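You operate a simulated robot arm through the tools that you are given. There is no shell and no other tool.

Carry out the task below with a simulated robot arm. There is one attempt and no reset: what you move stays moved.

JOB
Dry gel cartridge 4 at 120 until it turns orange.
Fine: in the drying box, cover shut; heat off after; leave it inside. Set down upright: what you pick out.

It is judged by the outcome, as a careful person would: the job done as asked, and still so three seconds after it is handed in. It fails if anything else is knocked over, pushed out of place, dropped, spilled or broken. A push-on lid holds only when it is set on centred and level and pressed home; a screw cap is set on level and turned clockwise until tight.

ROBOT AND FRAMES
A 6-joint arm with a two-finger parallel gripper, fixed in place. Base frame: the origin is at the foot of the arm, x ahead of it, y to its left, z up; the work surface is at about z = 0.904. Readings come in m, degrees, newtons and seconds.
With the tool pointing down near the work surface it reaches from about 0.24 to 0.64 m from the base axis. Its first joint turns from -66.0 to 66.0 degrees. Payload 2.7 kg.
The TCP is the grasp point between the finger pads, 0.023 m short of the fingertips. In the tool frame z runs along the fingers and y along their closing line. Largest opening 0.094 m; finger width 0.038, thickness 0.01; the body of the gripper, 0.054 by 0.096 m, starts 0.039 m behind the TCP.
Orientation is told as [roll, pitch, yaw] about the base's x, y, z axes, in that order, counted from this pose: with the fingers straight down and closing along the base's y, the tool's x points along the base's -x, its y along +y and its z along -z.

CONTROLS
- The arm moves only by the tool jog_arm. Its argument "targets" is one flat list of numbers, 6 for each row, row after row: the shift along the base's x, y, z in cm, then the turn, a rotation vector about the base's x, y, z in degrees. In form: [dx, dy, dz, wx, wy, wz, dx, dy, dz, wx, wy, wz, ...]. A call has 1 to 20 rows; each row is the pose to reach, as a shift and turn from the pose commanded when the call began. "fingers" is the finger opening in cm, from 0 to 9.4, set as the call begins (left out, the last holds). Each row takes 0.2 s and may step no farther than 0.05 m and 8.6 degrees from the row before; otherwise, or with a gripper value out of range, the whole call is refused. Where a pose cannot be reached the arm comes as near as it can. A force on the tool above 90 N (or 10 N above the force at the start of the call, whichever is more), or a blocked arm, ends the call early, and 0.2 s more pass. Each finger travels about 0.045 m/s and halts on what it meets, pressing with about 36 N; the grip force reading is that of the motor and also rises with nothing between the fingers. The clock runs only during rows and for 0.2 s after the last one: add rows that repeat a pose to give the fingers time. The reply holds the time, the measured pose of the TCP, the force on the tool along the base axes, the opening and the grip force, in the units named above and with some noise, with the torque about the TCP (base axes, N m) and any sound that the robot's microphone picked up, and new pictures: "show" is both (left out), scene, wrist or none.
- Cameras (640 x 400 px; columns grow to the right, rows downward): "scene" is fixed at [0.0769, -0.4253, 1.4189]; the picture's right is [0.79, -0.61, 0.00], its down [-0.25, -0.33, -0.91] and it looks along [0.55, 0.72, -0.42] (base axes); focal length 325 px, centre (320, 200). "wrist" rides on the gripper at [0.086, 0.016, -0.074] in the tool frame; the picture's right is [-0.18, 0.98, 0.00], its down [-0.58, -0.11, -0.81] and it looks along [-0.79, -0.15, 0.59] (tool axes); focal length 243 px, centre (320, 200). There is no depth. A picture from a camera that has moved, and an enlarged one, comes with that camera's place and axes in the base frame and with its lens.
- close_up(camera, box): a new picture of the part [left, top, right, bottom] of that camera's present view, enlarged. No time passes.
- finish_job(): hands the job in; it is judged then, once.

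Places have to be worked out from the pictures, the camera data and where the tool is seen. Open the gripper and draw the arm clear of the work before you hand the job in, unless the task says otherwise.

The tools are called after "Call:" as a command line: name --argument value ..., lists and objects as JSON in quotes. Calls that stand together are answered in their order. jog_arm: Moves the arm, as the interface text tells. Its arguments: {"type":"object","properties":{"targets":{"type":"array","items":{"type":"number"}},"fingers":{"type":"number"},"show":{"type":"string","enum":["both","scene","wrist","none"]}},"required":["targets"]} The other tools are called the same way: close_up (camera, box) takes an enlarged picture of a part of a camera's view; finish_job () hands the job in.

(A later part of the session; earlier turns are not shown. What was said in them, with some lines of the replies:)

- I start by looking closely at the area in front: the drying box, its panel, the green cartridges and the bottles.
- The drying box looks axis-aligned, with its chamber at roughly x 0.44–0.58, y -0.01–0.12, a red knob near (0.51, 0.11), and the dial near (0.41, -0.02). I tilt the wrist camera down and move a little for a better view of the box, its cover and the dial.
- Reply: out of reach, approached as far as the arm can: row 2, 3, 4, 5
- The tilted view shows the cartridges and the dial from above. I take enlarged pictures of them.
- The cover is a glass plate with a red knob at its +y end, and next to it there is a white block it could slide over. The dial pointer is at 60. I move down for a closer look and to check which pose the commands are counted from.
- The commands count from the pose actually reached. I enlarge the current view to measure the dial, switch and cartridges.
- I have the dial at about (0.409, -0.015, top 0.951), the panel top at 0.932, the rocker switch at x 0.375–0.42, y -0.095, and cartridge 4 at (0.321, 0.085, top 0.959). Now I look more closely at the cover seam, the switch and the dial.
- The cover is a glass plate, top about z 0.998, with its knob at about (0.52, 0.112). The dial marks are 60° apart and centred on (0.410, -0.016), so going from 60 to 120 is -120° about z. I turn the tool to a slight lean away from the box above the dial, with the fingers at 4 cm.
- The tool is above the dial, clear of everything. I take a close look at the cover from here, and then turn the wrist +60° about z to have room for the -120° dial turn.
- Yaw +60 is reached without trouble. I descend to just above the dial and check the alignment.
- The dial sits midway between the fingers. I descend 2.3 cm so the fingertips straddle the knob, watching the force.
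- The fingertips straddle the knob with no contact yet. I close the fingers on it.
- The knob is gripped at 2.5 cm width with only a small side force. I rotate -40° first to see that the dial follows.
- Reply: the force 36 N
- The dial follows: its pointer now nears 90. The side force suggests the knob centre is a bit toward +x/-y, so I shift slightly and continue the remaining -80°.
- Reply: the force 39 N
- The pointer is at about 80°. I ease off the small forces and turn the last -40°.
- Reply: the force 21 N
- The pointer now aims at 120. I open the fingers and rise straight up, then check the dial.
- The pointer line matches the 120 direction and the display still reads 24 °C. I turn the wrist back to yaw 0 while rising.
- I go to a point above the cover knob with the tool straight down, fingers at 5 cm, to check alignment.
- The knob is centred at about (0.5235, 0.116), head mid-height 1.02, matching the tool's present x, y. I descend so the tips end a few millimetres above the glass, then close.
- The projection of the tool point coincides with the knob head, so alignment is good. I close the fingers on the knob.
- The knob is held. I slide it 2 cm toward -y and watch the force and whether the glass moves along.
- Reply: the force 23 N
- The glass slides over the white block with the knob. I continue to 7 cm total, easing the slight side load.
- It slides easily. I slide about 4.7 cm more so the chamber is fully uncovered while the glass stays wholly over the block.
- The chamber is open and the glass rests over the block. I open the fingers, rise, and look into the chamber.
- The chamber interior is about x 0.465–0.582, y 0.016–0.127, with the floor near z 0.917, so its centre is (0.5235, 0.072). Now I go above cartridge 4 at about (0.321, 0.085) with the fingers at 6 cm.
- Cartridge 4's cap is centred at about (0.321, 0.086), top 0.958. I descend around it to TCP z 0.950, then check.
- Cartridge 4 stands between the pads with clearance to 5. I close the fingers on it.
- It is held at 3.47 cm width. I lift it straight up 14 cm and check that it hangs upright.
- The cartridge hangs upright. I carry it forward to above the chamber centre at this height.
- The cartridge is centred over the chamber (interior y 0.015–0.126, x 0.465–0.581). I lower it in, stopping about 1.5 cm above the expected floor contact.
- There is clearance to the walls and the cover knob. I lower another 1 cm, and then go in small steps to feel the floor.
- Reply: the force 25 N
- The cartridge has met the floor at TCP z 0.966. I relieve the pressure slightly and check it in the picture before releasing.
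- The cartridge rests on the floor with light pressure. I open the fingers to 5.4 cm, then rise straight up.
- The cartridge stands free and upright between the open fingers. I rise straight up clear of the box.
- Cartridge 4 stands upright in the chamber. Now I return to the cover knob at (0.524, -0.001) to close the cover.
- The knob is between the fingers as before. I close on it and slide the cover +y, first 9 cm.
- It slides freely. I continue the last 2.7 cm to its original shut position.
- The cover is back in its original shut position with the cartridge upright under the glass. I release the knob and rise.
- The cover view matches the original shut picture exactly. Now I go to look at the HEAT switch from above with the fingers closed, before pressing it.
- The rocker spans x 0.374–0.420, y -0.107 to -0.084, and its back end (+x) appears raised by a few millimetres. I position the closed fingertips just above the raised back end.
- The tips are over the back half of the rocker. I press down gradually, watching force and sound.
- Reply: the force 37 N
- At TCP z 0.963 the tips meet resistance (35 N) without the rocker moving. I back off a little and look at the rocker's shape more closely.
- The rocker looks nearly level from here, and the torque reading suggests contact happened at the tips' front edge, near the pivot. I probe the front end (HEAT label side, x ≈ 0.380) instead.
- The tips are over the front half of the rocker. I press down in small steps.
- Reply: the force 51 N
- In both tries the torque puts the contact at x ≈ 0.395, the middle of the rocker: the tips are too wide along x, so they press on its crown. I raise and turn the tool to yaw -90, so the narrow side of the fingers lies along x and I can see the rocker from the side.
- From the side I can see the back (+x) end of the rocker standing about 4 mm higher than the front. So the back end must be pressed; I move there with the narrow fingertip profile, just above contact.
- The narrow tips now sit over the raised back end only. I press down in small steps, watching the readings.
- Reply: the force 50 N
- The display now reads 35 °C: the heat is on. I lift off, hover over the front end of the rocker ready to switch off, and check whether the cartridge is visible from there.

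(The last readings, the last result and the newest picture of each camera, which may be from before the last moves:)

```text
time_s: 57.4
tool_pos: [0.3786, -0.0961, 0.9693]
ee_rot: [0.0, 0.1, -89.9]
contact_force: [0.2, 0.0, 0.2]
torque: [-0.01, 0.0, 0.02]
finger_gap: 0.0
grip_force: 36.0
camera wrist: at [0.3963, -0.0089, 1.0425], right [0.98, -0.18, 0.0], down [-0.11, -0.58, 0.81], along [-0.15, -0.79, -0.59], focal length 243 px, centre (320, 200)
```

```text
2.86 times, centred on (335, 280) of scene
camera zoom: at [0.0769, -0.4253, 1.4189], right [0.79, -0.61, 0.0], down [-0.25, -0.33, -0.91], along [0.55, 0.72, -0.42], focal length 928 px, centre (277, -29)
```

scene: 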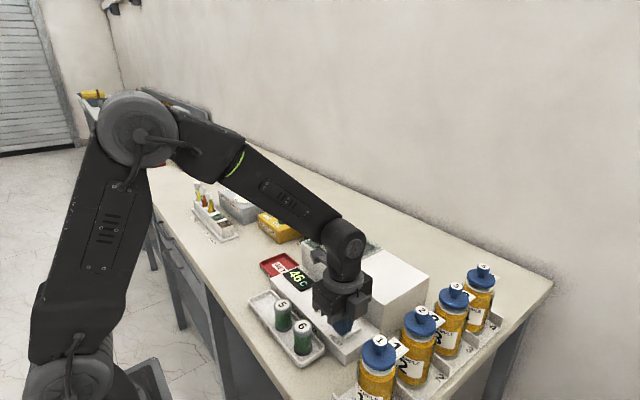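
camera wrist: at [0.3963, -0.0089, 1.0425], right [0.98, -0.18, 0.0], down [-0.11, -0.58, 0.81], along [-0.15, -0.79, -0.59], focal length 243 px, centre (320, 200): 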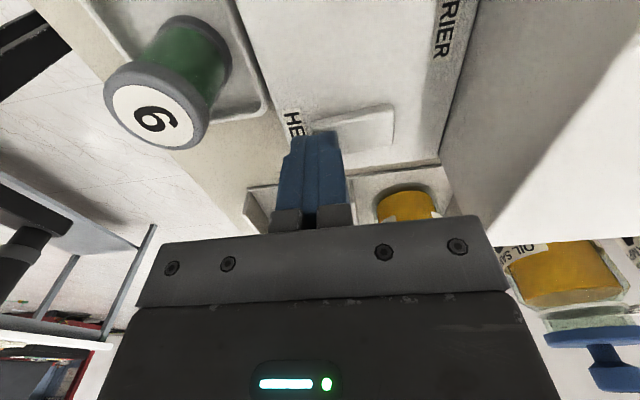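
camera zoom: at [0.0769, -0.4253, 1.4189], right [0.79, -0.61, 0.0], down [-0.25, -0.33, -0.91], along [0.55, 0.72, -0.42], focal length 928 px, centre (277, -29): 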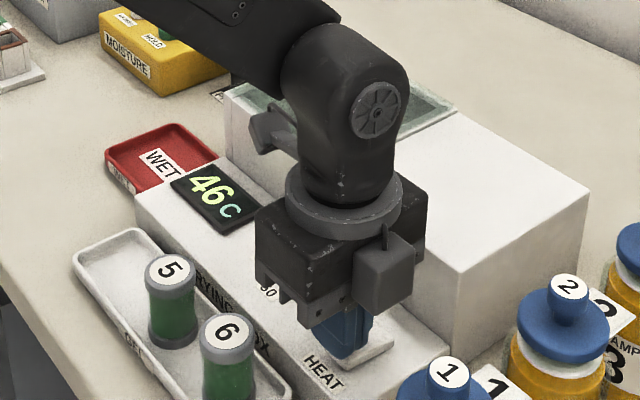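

Heating runs at about 14 °C/s, but from here the arm hides the cartridge. I raise and turn back to yaw 0, where the wrist camera sees both the cartridge and the rocker.

Call:
jog_arm --targets '[0, 0, 3, 0, 0, 8, 0, 0, 6, 0, 0, 16, 0, 0, 9, 0, 0, 24, 0, 0, 11.5, 0, 0, 32, -0.3, 0, 11.5, 0, 0, 40, -0.3, 0, 11.5, 0, 0, 48, -0.3, 0, 11.5, 0, 0, 56, -0.3, 0, 11.5, 0, 0, 64, -0.3, 0, 11.5, 0, 0, 72, -0.3, 0, 11.5, 0, 0, 80, -0.3, 0, 11.5, 0, 0, 88, -0.3, 0, 11.5, 0, 0, 90]'

Call:
close_up --camera "wrist" --box '[260, 20, 580, 220]'

Call:
close_up --camera "scene" --box '[270, 210, 400, 350]'

```text
time_s: 60.0
tool_pos: [0.3758, -0.0961, 1.0847]
ee_rot: [0.0, 0.0, 0.2]
contact_force: [0.3, -0.8, 0.4]
torque: [0.04, -0.03, -0.02]
finger_gap: 0.0
grip_force: 36.1
camera wrist: at [0.2901, -0.0802, 1.1584], right [0.18, 0.98, 0.0], down [0.58, -0.11, 0.81], along [0.79, -0.15, -0.59], focal length 243 px, centre (320, 200)
```

scene: 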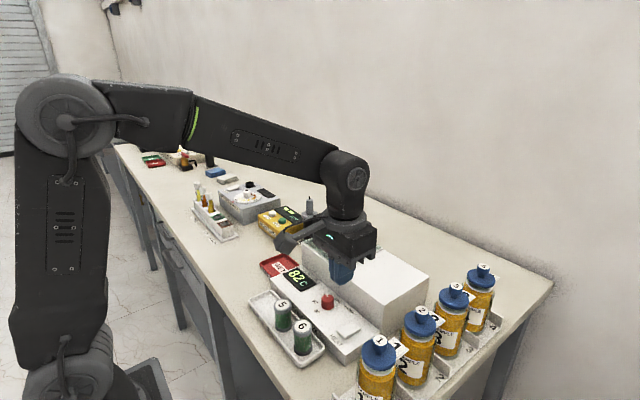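
wrist: 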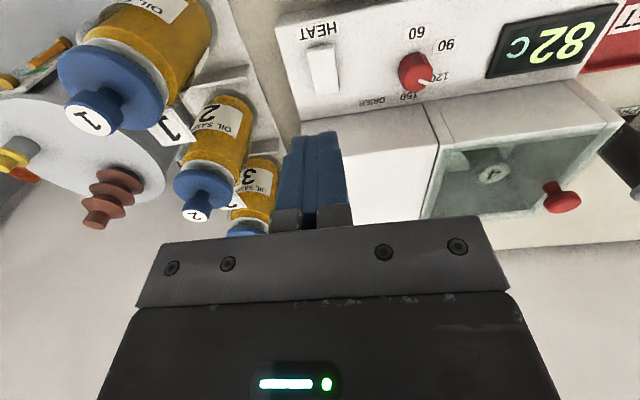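

```text
2.00 times, centred on (420, 120) of wrist
camera zoom: at [0.2901, -0.0802, 1.1584], right [0.18, 0.98, 0.0], down [0.58, -0.11, 0.81], along [0.79, -0.15, -0.59], focal length 485 px, centre (120, 360)
```

zoom: 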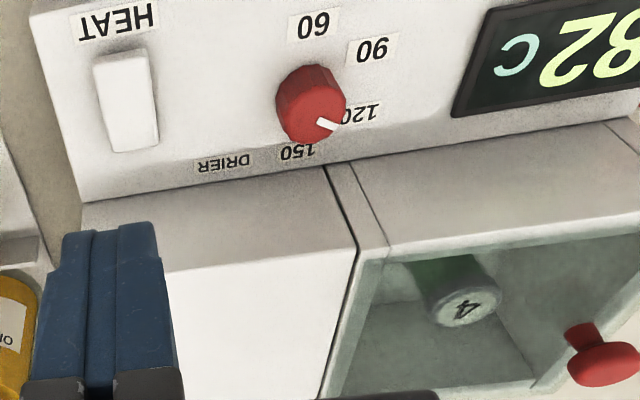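

```text
2.86 times, centred on (335, 280) of scene
camera zoom: at [0.0769, -0.4253, 1.4189], right [0.79, -0.61, 0.0], down [-0.25, -0.33, -0.91], along [0.55, 0.72, -0.42], focal length 928 px, centre (277, -29)
```

zoom: 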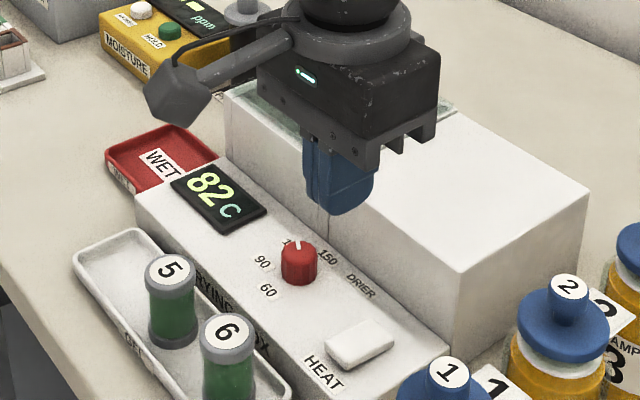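

I can see the cartridge's gel (still green) and the display at 82 °C. I wait a second at a time and watch its colour.

Call:
jog_arm --targets '[0, 0, 0, 0, 0, 0, 0, 0, 0, 0, 0, 0, 0, 0, 0, 0, 0, 0, 0, 0, 0, 0, 0, 0, 0, 0, 0, 0, 0, 0, 0, 0, 0, 0, 0, 0]' --show "none"

Call:
close_up --camera "wrist" --box '[420, 0, 640, 220]'

```text
time_s: 61.4
tool_pos: [0.3755, -0.0966, 1.0846]
ee_rot: [0.0, 0.0, 0.1]
contact_force: [-0.4, -0.7, 0.9]
torque: [0.01, 0.01, 0.0]
finger_gap: 0.0001
grip_force: 36.1
```

```text
1.82 times, centred on (530, 110) of wrist
camera zoom: at [0.2901, -0.08, 1.1584], right [0.18, 0.98, 0.0], down [0.58, -0.11, 0.81], along [0.79, -0.15, -0.59], focal length 441 px, centre (-62, 364)
```

zoom: 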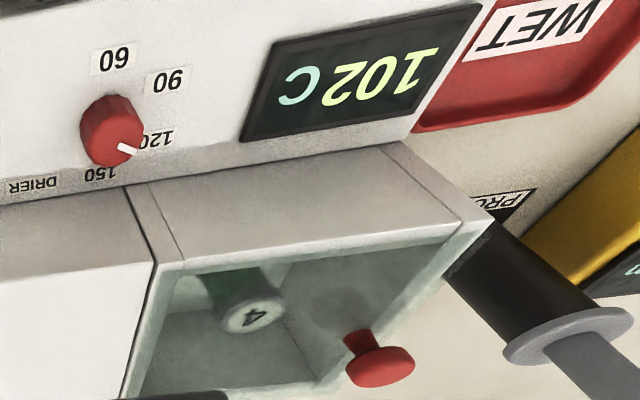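

It is at 102 °C and the gel is still green. I keep waiting.

Call:
jog_arm --targets '[0, 0, 0, 0, 0, 0, 0, 0, 0, 0, 0, 0, 0, 0, 0, 0, 0, 0, 0, 0, 0, 0, 0, 0, 0, 0, 0, 0, 0, 0, 0, 0, 0, 0, 0, 0]' --show "none"

Call:
close_up --camera "wrist" --box '[420, 0, 640, 220]'

```text
time_s: 62.8
tool_pos: [0.3758, -0.0969, 1.0854]
ee_rot: [-0.1, -0.1, 0.0]
contact_force: [-1.0, 0.1, 0.1]
torque: [-0.01, -0.02, 0.03]
finger_gap: 0.0
grip_force: 36.0
```

```text
1.82 times, centred on (530, 110) of wrist
camera zoom: at [0.2901, -0.08, 1.1584], right [0.18, 0.98, 0.0], down [0.58, -0.11, 0.81], along [0.79, -0.15, -0.59], focal length 441 px, centre (-62, 364)
```

zoom: 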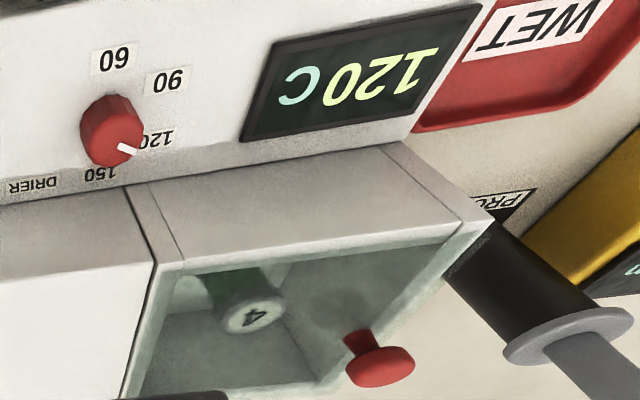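

It has reached 120 °C, with the gel still green. I keep watching that it holds at 120.

Call:
jog_arm --targets '[0, 0, 0, 0, 0, 0, 0, 0, 0, 0, 0, 0, 0, 0, 0, 0, 0, 0, 0, 0, 0, 0, 0, 0, 0, 0, 0, 0, 0, 0, 0, 0, 0, 0, 0, 0]' --show "none"

Call:
close_up --camera "wrist" --box '[420, 0, 640, 220]'

```text
time_s: 64.2
tool_pos: [0.3753, -0.0969, 1.086]
ee_rot: [0.0, 0.1, 0.0]
contact_force: [0.4, 0.6, -0.1]
torque: [0.01, 0.0, -0.01]
finger_gap: 0.0
grip_force: 36.1
```

```text
1.82 times, centred on (530, 110) of wrist
camera zoom: at [0.2901, -0.08, 1.1584], right [0.18, 0.98, 0.0], down [0.58, -0.11, 0.81], along [0.79, -0.15, -0.59], focal length 441 px, centre (-62, 364)
```

zoom: 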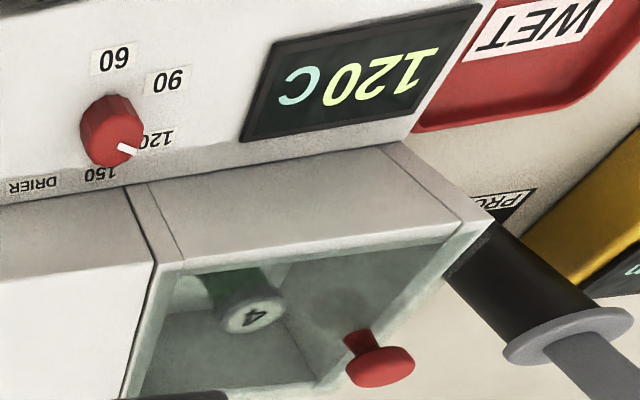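

It holds at 120 °C. I wait in two-second steps and zoom in on the gel.

Call:
jog_arm --targets '[0, 0, 0, 0, 0, 0, 0, 0, 0, 0, 0, 0, 0, 0, 0, 0, 0, 0, 0, 0, 0, 0, 0, 0, 0, 0, 0, 0, 0, 0, 0, 0, 0, 0, 0, 0, 0, 0, 0, 0, 0, 0, 0, 0, 0, 0, 0, 0, 0, 0, 0, 0, 0, 0]' --show "none"

Call:
close_up --camera "wrist" --box '[450, 20, 610, 200]'

```text
time_s: 66.2
tool_pos: [0.3753, -0.0967, 1.0866]
ee_rot: [0.0, -0.1, -0.1]
contact_force: [0.1, 0.3, 0.0]
torque: [0.01, 0.03, 0.04]
finger_gap: 0.0
grip_force: 35.9
```

```text
2.22 times, centred on (530, 110) of wrist
camera zoom: at [0.2901, -0.08, 1.1584], right [0.18, 0.98, 0.0], down [0.58, -0.11, 0.81], along [0.79, -0.15, -0.59], focal length 539 px, centre (-147, 400)
```

zoom: 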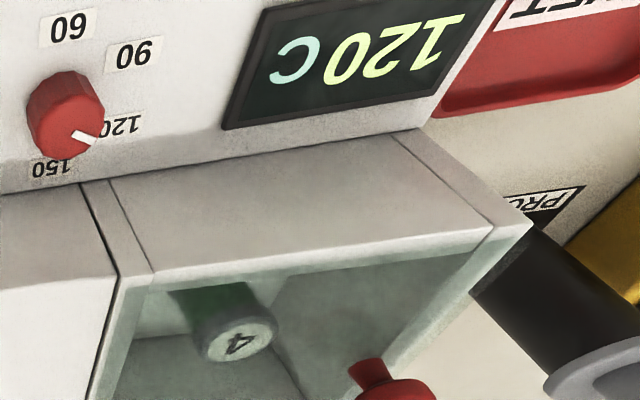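

Still green at a steady 120 °C; I keep waiting and watching.

Call:
jog_arm --targets '[0, 0, 0, 0, 0, 0, 0, 0, 0, 0, 0, 0, 0, 0, 0, 0, 0, 0, 0, 0, 0, 0, 0, 0, 0, 0, 0, 0, 0, 0, 0, 0, 0, 0, 0, 0, 0, 0, 0, 0, 0, 0, 0, 0, 0, 0, 0, 0, 0, 0, 0, 0, 0, 0]' --show "none"

Call:
close_up --camera "wrist" --box '[480, 130, 560, 200]'

```text
time_s: 68.2
tool_pos: [0.3771, -0.0969, 1.0858]
ee_rot: [-0.1, 0.1, 0.0]
contact_force: [0.9, -0.1, -0.4]
torque: [0.01, -0.03, -0.01]
finger_gap: 0.0001
grip_force: 36.2
```

```text
5.71 times, centred on (520, 165) of wrist
camera zoom: at [0.2901, -0.08, 1.1584], right [0.18, 0.98, 0.0], down [0.58, -0.11, 0.81], along [0.79, -0.15, -0.59], focal length 1386 px, centre (-823, 400)
```

zoom: 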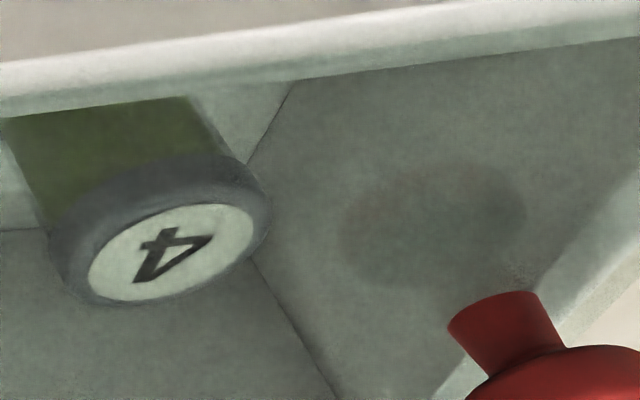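

The gel is turning olive, so it is progressing. I continue in shorter steps.

Call:
jog_arm --targets '[0, 0, 0, 0, 0, 0, 0, 0, 0, 0, 0, 0, 0, 0, 0, 0, 0, 0, 0, 0, 0, 0, 0, 0]' --show "none"

Call:
close_up --camera "wrist" --box '[480, 130, 560, 200]'

```text
time_s: 69.2
tool_pos: [0.3748, -0.0964, 1.0857]
ee_rot: [0.1, 0.0, 0.0]
contact_force: [-0.5, -0.8, -0.1]
torque: [-0.02, 0.03, 0.0]
finger_gap: 0.0
grip_force: 35.9
```

```text
5.71 times, centred on (520, 165) of wrist
camera zoom: at [0.2901, -0.08, 1.1584], right [0.18, 0.98, 0.0], down [0.58, -0.11, 0.81], along [0.79, -0.15, -0.59], focal length 1386 px, centre (-823, 400)
```

zoom: 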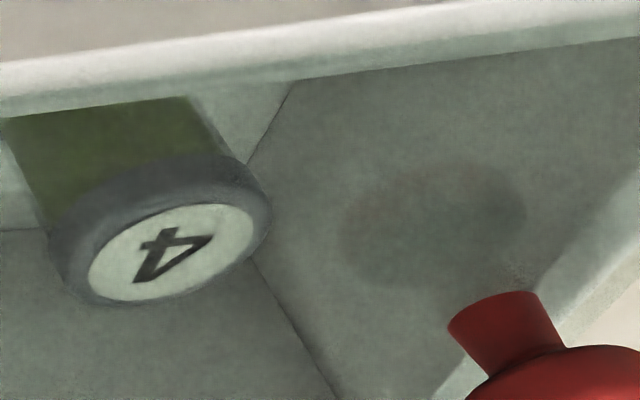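

It is olive green now. I wait further.

Call:
jog_arm --targets '[0, 0, 0, 0, 0, 0, 0, 0, 0, 0, 0, 0, 0, 0, 0, 0, 0, 0, 0, 0, 0, 0, 0, 0, 0, 0, 0, 0, 0, 0, 0, 0, 0, 0, 0, 0]' --show "none"

Call:
close_up --camera "wrist" --box '[480, 130, 560, 200]'

```text
time_s: 70.6
tool_pos: [0.3755, -0.0961, 1.0851]
ee_rot: [0.1, 0.0, -0.1]
contact_force: [-0.2, 0.4, -0.3]
torque: [0.02, -0.01, -0.03]
finger_gap: 0.0
grip_force: 36.3
```

```text
5.71 times, centred on (520, 165) of wrist
camera zoom: at [0.2901, -0.08, 1.1584], right [0.18, 0.98, 0.0], down [0.58, -0.11, 0.81], along [0.79, -0.15, -0.59], focal length 1386 px, centre (-823, 400)
```

zoom: 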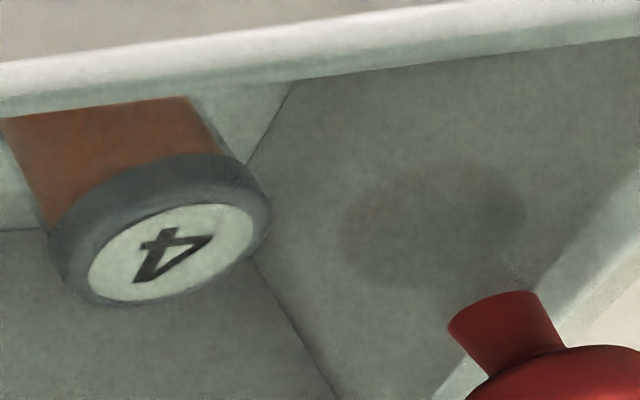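

The gel has turned orange. I go straight down and press the raised front end of the rocker to switch the heat off.

Call:
jog_arm --targets '[-0.1, 0.05, -5, 0, 0, 0, -0.2, 0.1, -9.9, 0, 0, 0, -0.2, 0.1, -11.8, 0, 0, 0, -0.2, 0.1, -12.4, 0, 0, 0, -0.2, 0.1, -12.8, 0, 0, 0]' --show "scene"

Call:
close_up --camera "scene" --box '[270, 250, 390, 370]'

```text
time_s: 71.8
tool_pos: [0.3725, -0.0972, 0.9607]
ee_rot: [0.0, -0.3, 0.0]
contact_force: [-33.4, 4.2, 67.6]
torque: [0.15, -0.53, -0.13]
finger_gap: 0.0
grip_force: 36.3
```

scene: 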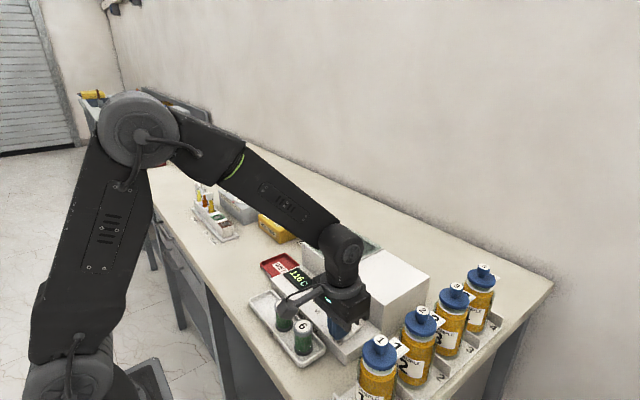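

```text
3.33 times, centred on (330, 310) of scene
camera zoom: at [0.0751, -0.425, 1.4191], right [0.79, -0.61, 0.0], down [-0.25, -0.33, -0.91], along [0.55, 0.72, -0.42], focal length 1083 px, centre (287, -167)
```

zoom: 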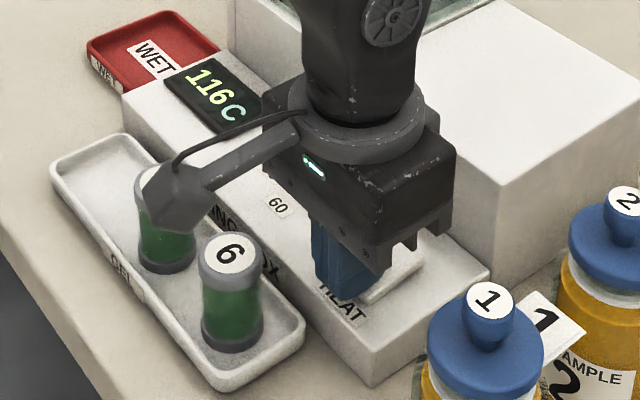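

The display fell to 116 °C, so the heat is off. I lift straight up off the switch and check the rocker, display and cartridge.

Call:
jog_arm --targets '[0, 0, 0.6, 0, 0, 0, 0, 0, 3, 0, 0, 0, 0, 0, 8, 0, 0, 0, 0, 0, 12.5, 0, 0, 0, 0, 0, 12.5, 0, 0, 0]'

Call:
close_up --camera "wrist" --box '[260, 0, 640, 220]'

Call:
close_up --camera "scene" --box '[270, 240, 400, 370]'

Call:
close_up --camera "wrist" --box '[480, 130, 560, 200]'

```text
time_s: 73.0
tool_pos: [0.3751, -0.0969, 1.0827]
ee_rot: [0.0, -0.1, 0.0]
contact_force: [0.2, 0.5, -0.2]
torque: [0.02, 0.01, 0.01]
finger_gap: 0.0
grip_force: 36.0
camera wrist: at [0.2889, -0.0805, 1.1559], right [0.18, 0.98, 0.0], down [0.58, -0.11, 0.81], along [0.79, -0.15, -0.59], focal length 243 px, centre (320, 200)
```

scene: 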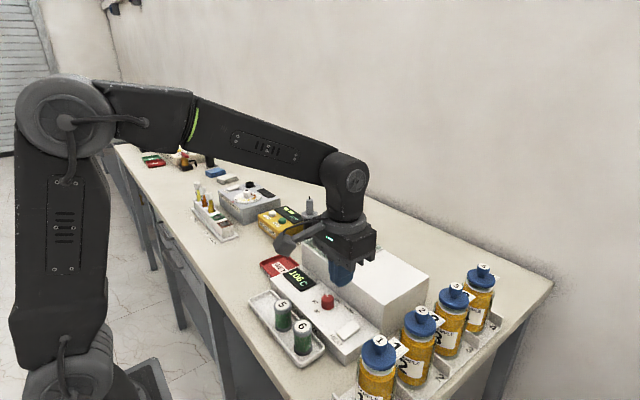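
wrist: 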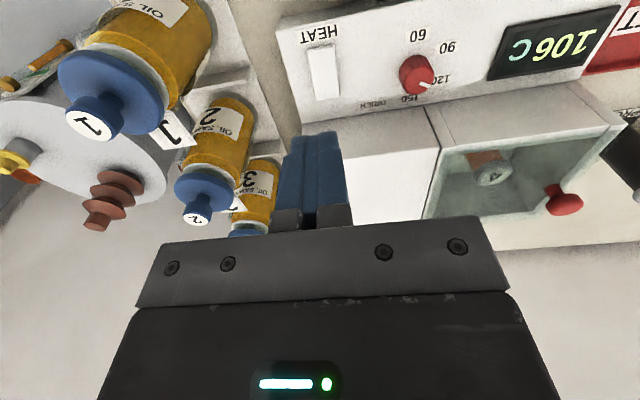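

```text
1.68 times, centred on (450, 110) of wrist
camera zoom: at [0.2889, -0.0805, 1.1559], right [0.18, 0.98, 0.0], down [0.58, -0.11, 0.81], along [0.79, -0.15, -0.59], focal length 409 px, centre (101, 352)
```

zoom: 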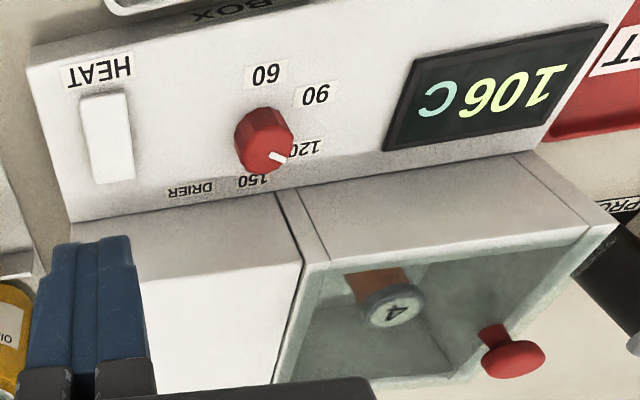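

```text
3.08 times, centred on (335, 305) of scene
camera zoom: at [0.0769, -0.4253, 1.4189], right [0.79, -0.61, 0.0], down [-0.25, -0.33, -0.91], along [0.55, 0.72, -0.42], focal length 999 px, centre (274, -123)
```

zoom: 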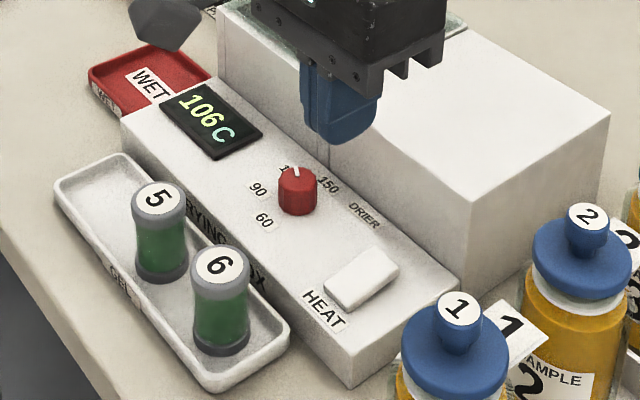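

```text
5.71 times, centred on (520, 165) of wrist
camera zoom: at [0.2889, -0.0805, 1.1559], right [0.18, 0.98, 0.0], down [0.58, -0.11, 0.81], along [0.79, -0.15, -0.59], focal length 1386 px, centre (-823, 400)
```

zoom: 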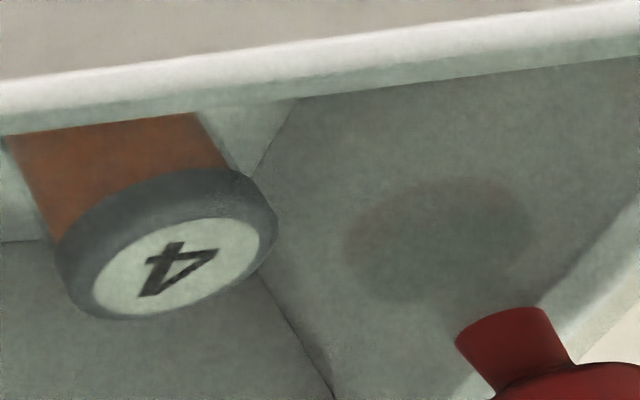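

The temperature is falling (106 °C), the rocker is back at off, and the gel is orange under the shut cover. I open the gripper and draw the arm up and back clear of the work.

Call:
jog_arm --targets '[-0.5, 0.5, 4, 0, 0, 0, -1, 1, 8, 0, 0, 0, -1.5, 1.5, 12, 0, 0, 0, -2, 2, 16, 0, 0, 0, -2.5, 2.5, 19, 0, 0, 0, -2.5, 2.5, 19, 0, 0, 0, -2.5, 2.5, 19, 0, 0, 0]' --fingers 9.0

Call:
close_up --camera "scene" --box '[280, 200, 420, 310]'

Call:
close_up --camera "scene" --box '[230, 240, 400, 400]'

```text
time_s: 74.6
tool_pos: [0.3478, -0.07, 1.272]
ee_rot: [0.0, 0.0, 0.0]
contact_force: [0.3, 0.3, -0.4]
torque: [-0.02, -0.02, 0.0]
finger_gap: 0.0898
grip_force: 0.2
camera wrist: at [0.2629, -0.0524, 1.3446], right [0.18, 0.98, 0.0], down [0.58, -0.11, 0.81], along [0.79, -0.15, -0.59], focal length 243 px, centre (320, 200)
```

scene: 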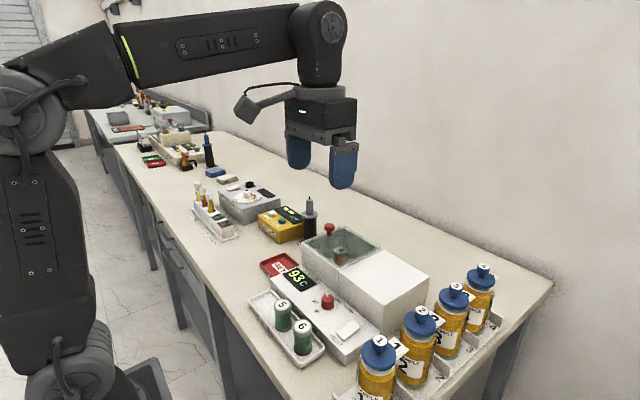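
wrist: 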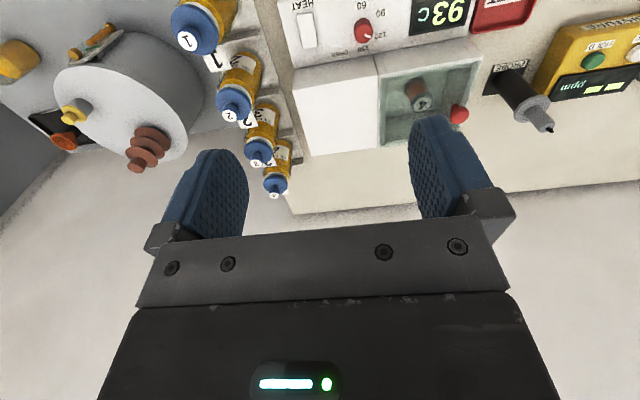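

```text
3.64 times, centred on (350, 255) of scene
camera zoom: at [0.0769, -0.4253, 1.4189], right [0.79, -0.61, 0.0], down [-0.25, -0.33, -0.91], along [0.55, 0.72, -0.42], focal length 1181 px, centre (211, 0)
```

zoom: 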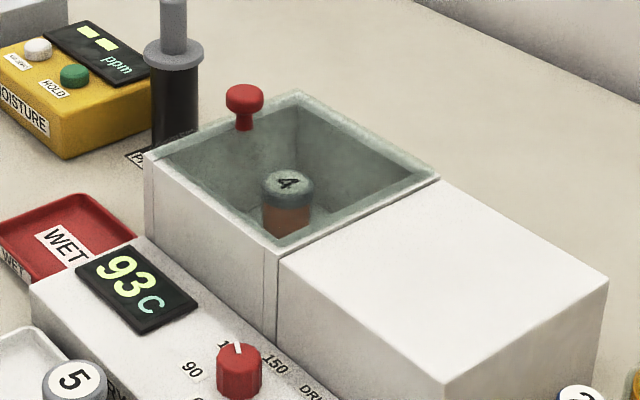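

```text
2.50 times, centred on (315, 320) of scene
camera zoom: at [0.0769, -0.4253, 1.4189], right [0.79, -0.61, 0.0], down [-0.25, -0.33, -0.91], along [0.55, 0.72, -0.42], focal length 812 px, centre (332, -100)
```

zoom: 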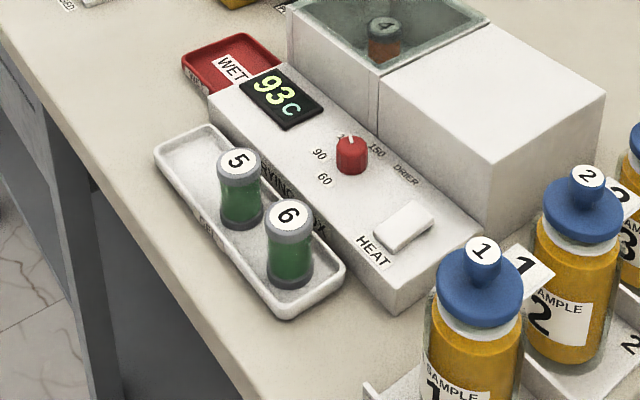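

Everything stands in place: the cover is shut, the heat is off (93 °C and falling), and cartridge 4 is orange inside. I wait a few seconds more to confirm it stays so.

Call:
jog_arm --targets '[0, 0, 0, 0, 0, 0, 0, 0, 0, 0, 0, 0, 0, 0, 0, 0, 0, 0, 0, 0, 0, 0, 0, 0, 0, 0, 0, 0, 0, 0, 0, 0, 0, 0, 0, 0, 0, 0, 0, 0, 0, 0, 0, 0, 0, 0, 0, 0, 0, 0, 0, 0, 0, 0, 0, 0, 0, 0, 0, 0, 0, 0, 0, 0, 0, 0, 0, 0, 0, 0, 0, 0, 0, 0, 0, 0, 0, 0, 0, 0, 0, 0, 0, 0]' --show "none"

Call:
close_up --camera "scene" --box '[280, 200, 420, 310]'

Call:
close_up --camera "wrist" --box '[280, 0, 500, 150]'

```text
time_s: 77.6
tool_pos: [0.3477, -0.0688, 1.2712]
ee_rot: [-0.1, 0.0, 0.0]
contact_force: [0.8, -0.5, 0.5]
torque: [0.0, 0.02, 0.0]
finger_gap: 0.0899
grip_force: 0.1
```

```text
3.64 times, centred on (350, 255) of scene
camera zoom: at [0.0769, -0.4253, 1.4189], right [0.79, -0.61, 0.0], down [-0.25, -0.33, -0.91], along [0.55, 0.72, -0.42], focal length 1181 px, centre (211, 0)
```

zoom: 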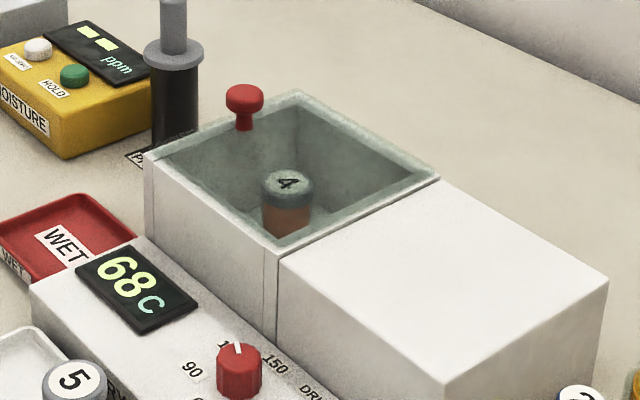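

```text
2.67 times, centred on (390, 75) of wrist
camera zoom: at [0.263, -0.0525, 1.3444], right [0.18, 0.98, 0.0], down [0.58, -0.11, 0.81], along [0.79, -0.15, -0.59], focal length 647 px, centre (133, 533)
```

zoom: 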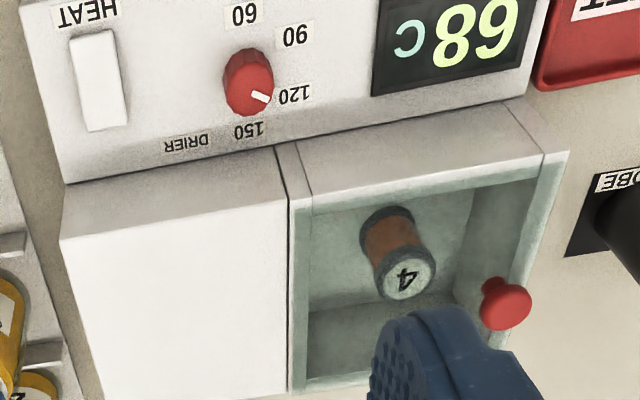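

The box has cooled to 68 °C and is still cooling. Cartridge 4 is upright and orange under the shut cover, the dial is at 120, and the arm is clear with the gripper open. I hand the job in.

Call:
finish_job

```text
The job is handed in.
```

I dried cartridge 4 at 120 °C until its gel turned orange, then handed the job in.

- **Cartridge:** it stands upright inside the drying box, and the gel was still orange in the last pictures.
- **Cover:** it is slid back to its original shut position.
- **Heat:** it was switched off right after the colour changed. The display had fallen from 120 °C to 68 °C by the time I handed in.
- **Dial:** it is left at 120.
- **Surroundings:** cartridges 5 and 6, the bottles and the rest of the bench looked undisturbed in the final pictures.
- **Arm:** it is drawn up clear of the work with the gripper open.

The HEAT switch needed three presses to turn on. The first two pressed on the middle of the rocker and did nothing, and the third, on its raised back end, worked.
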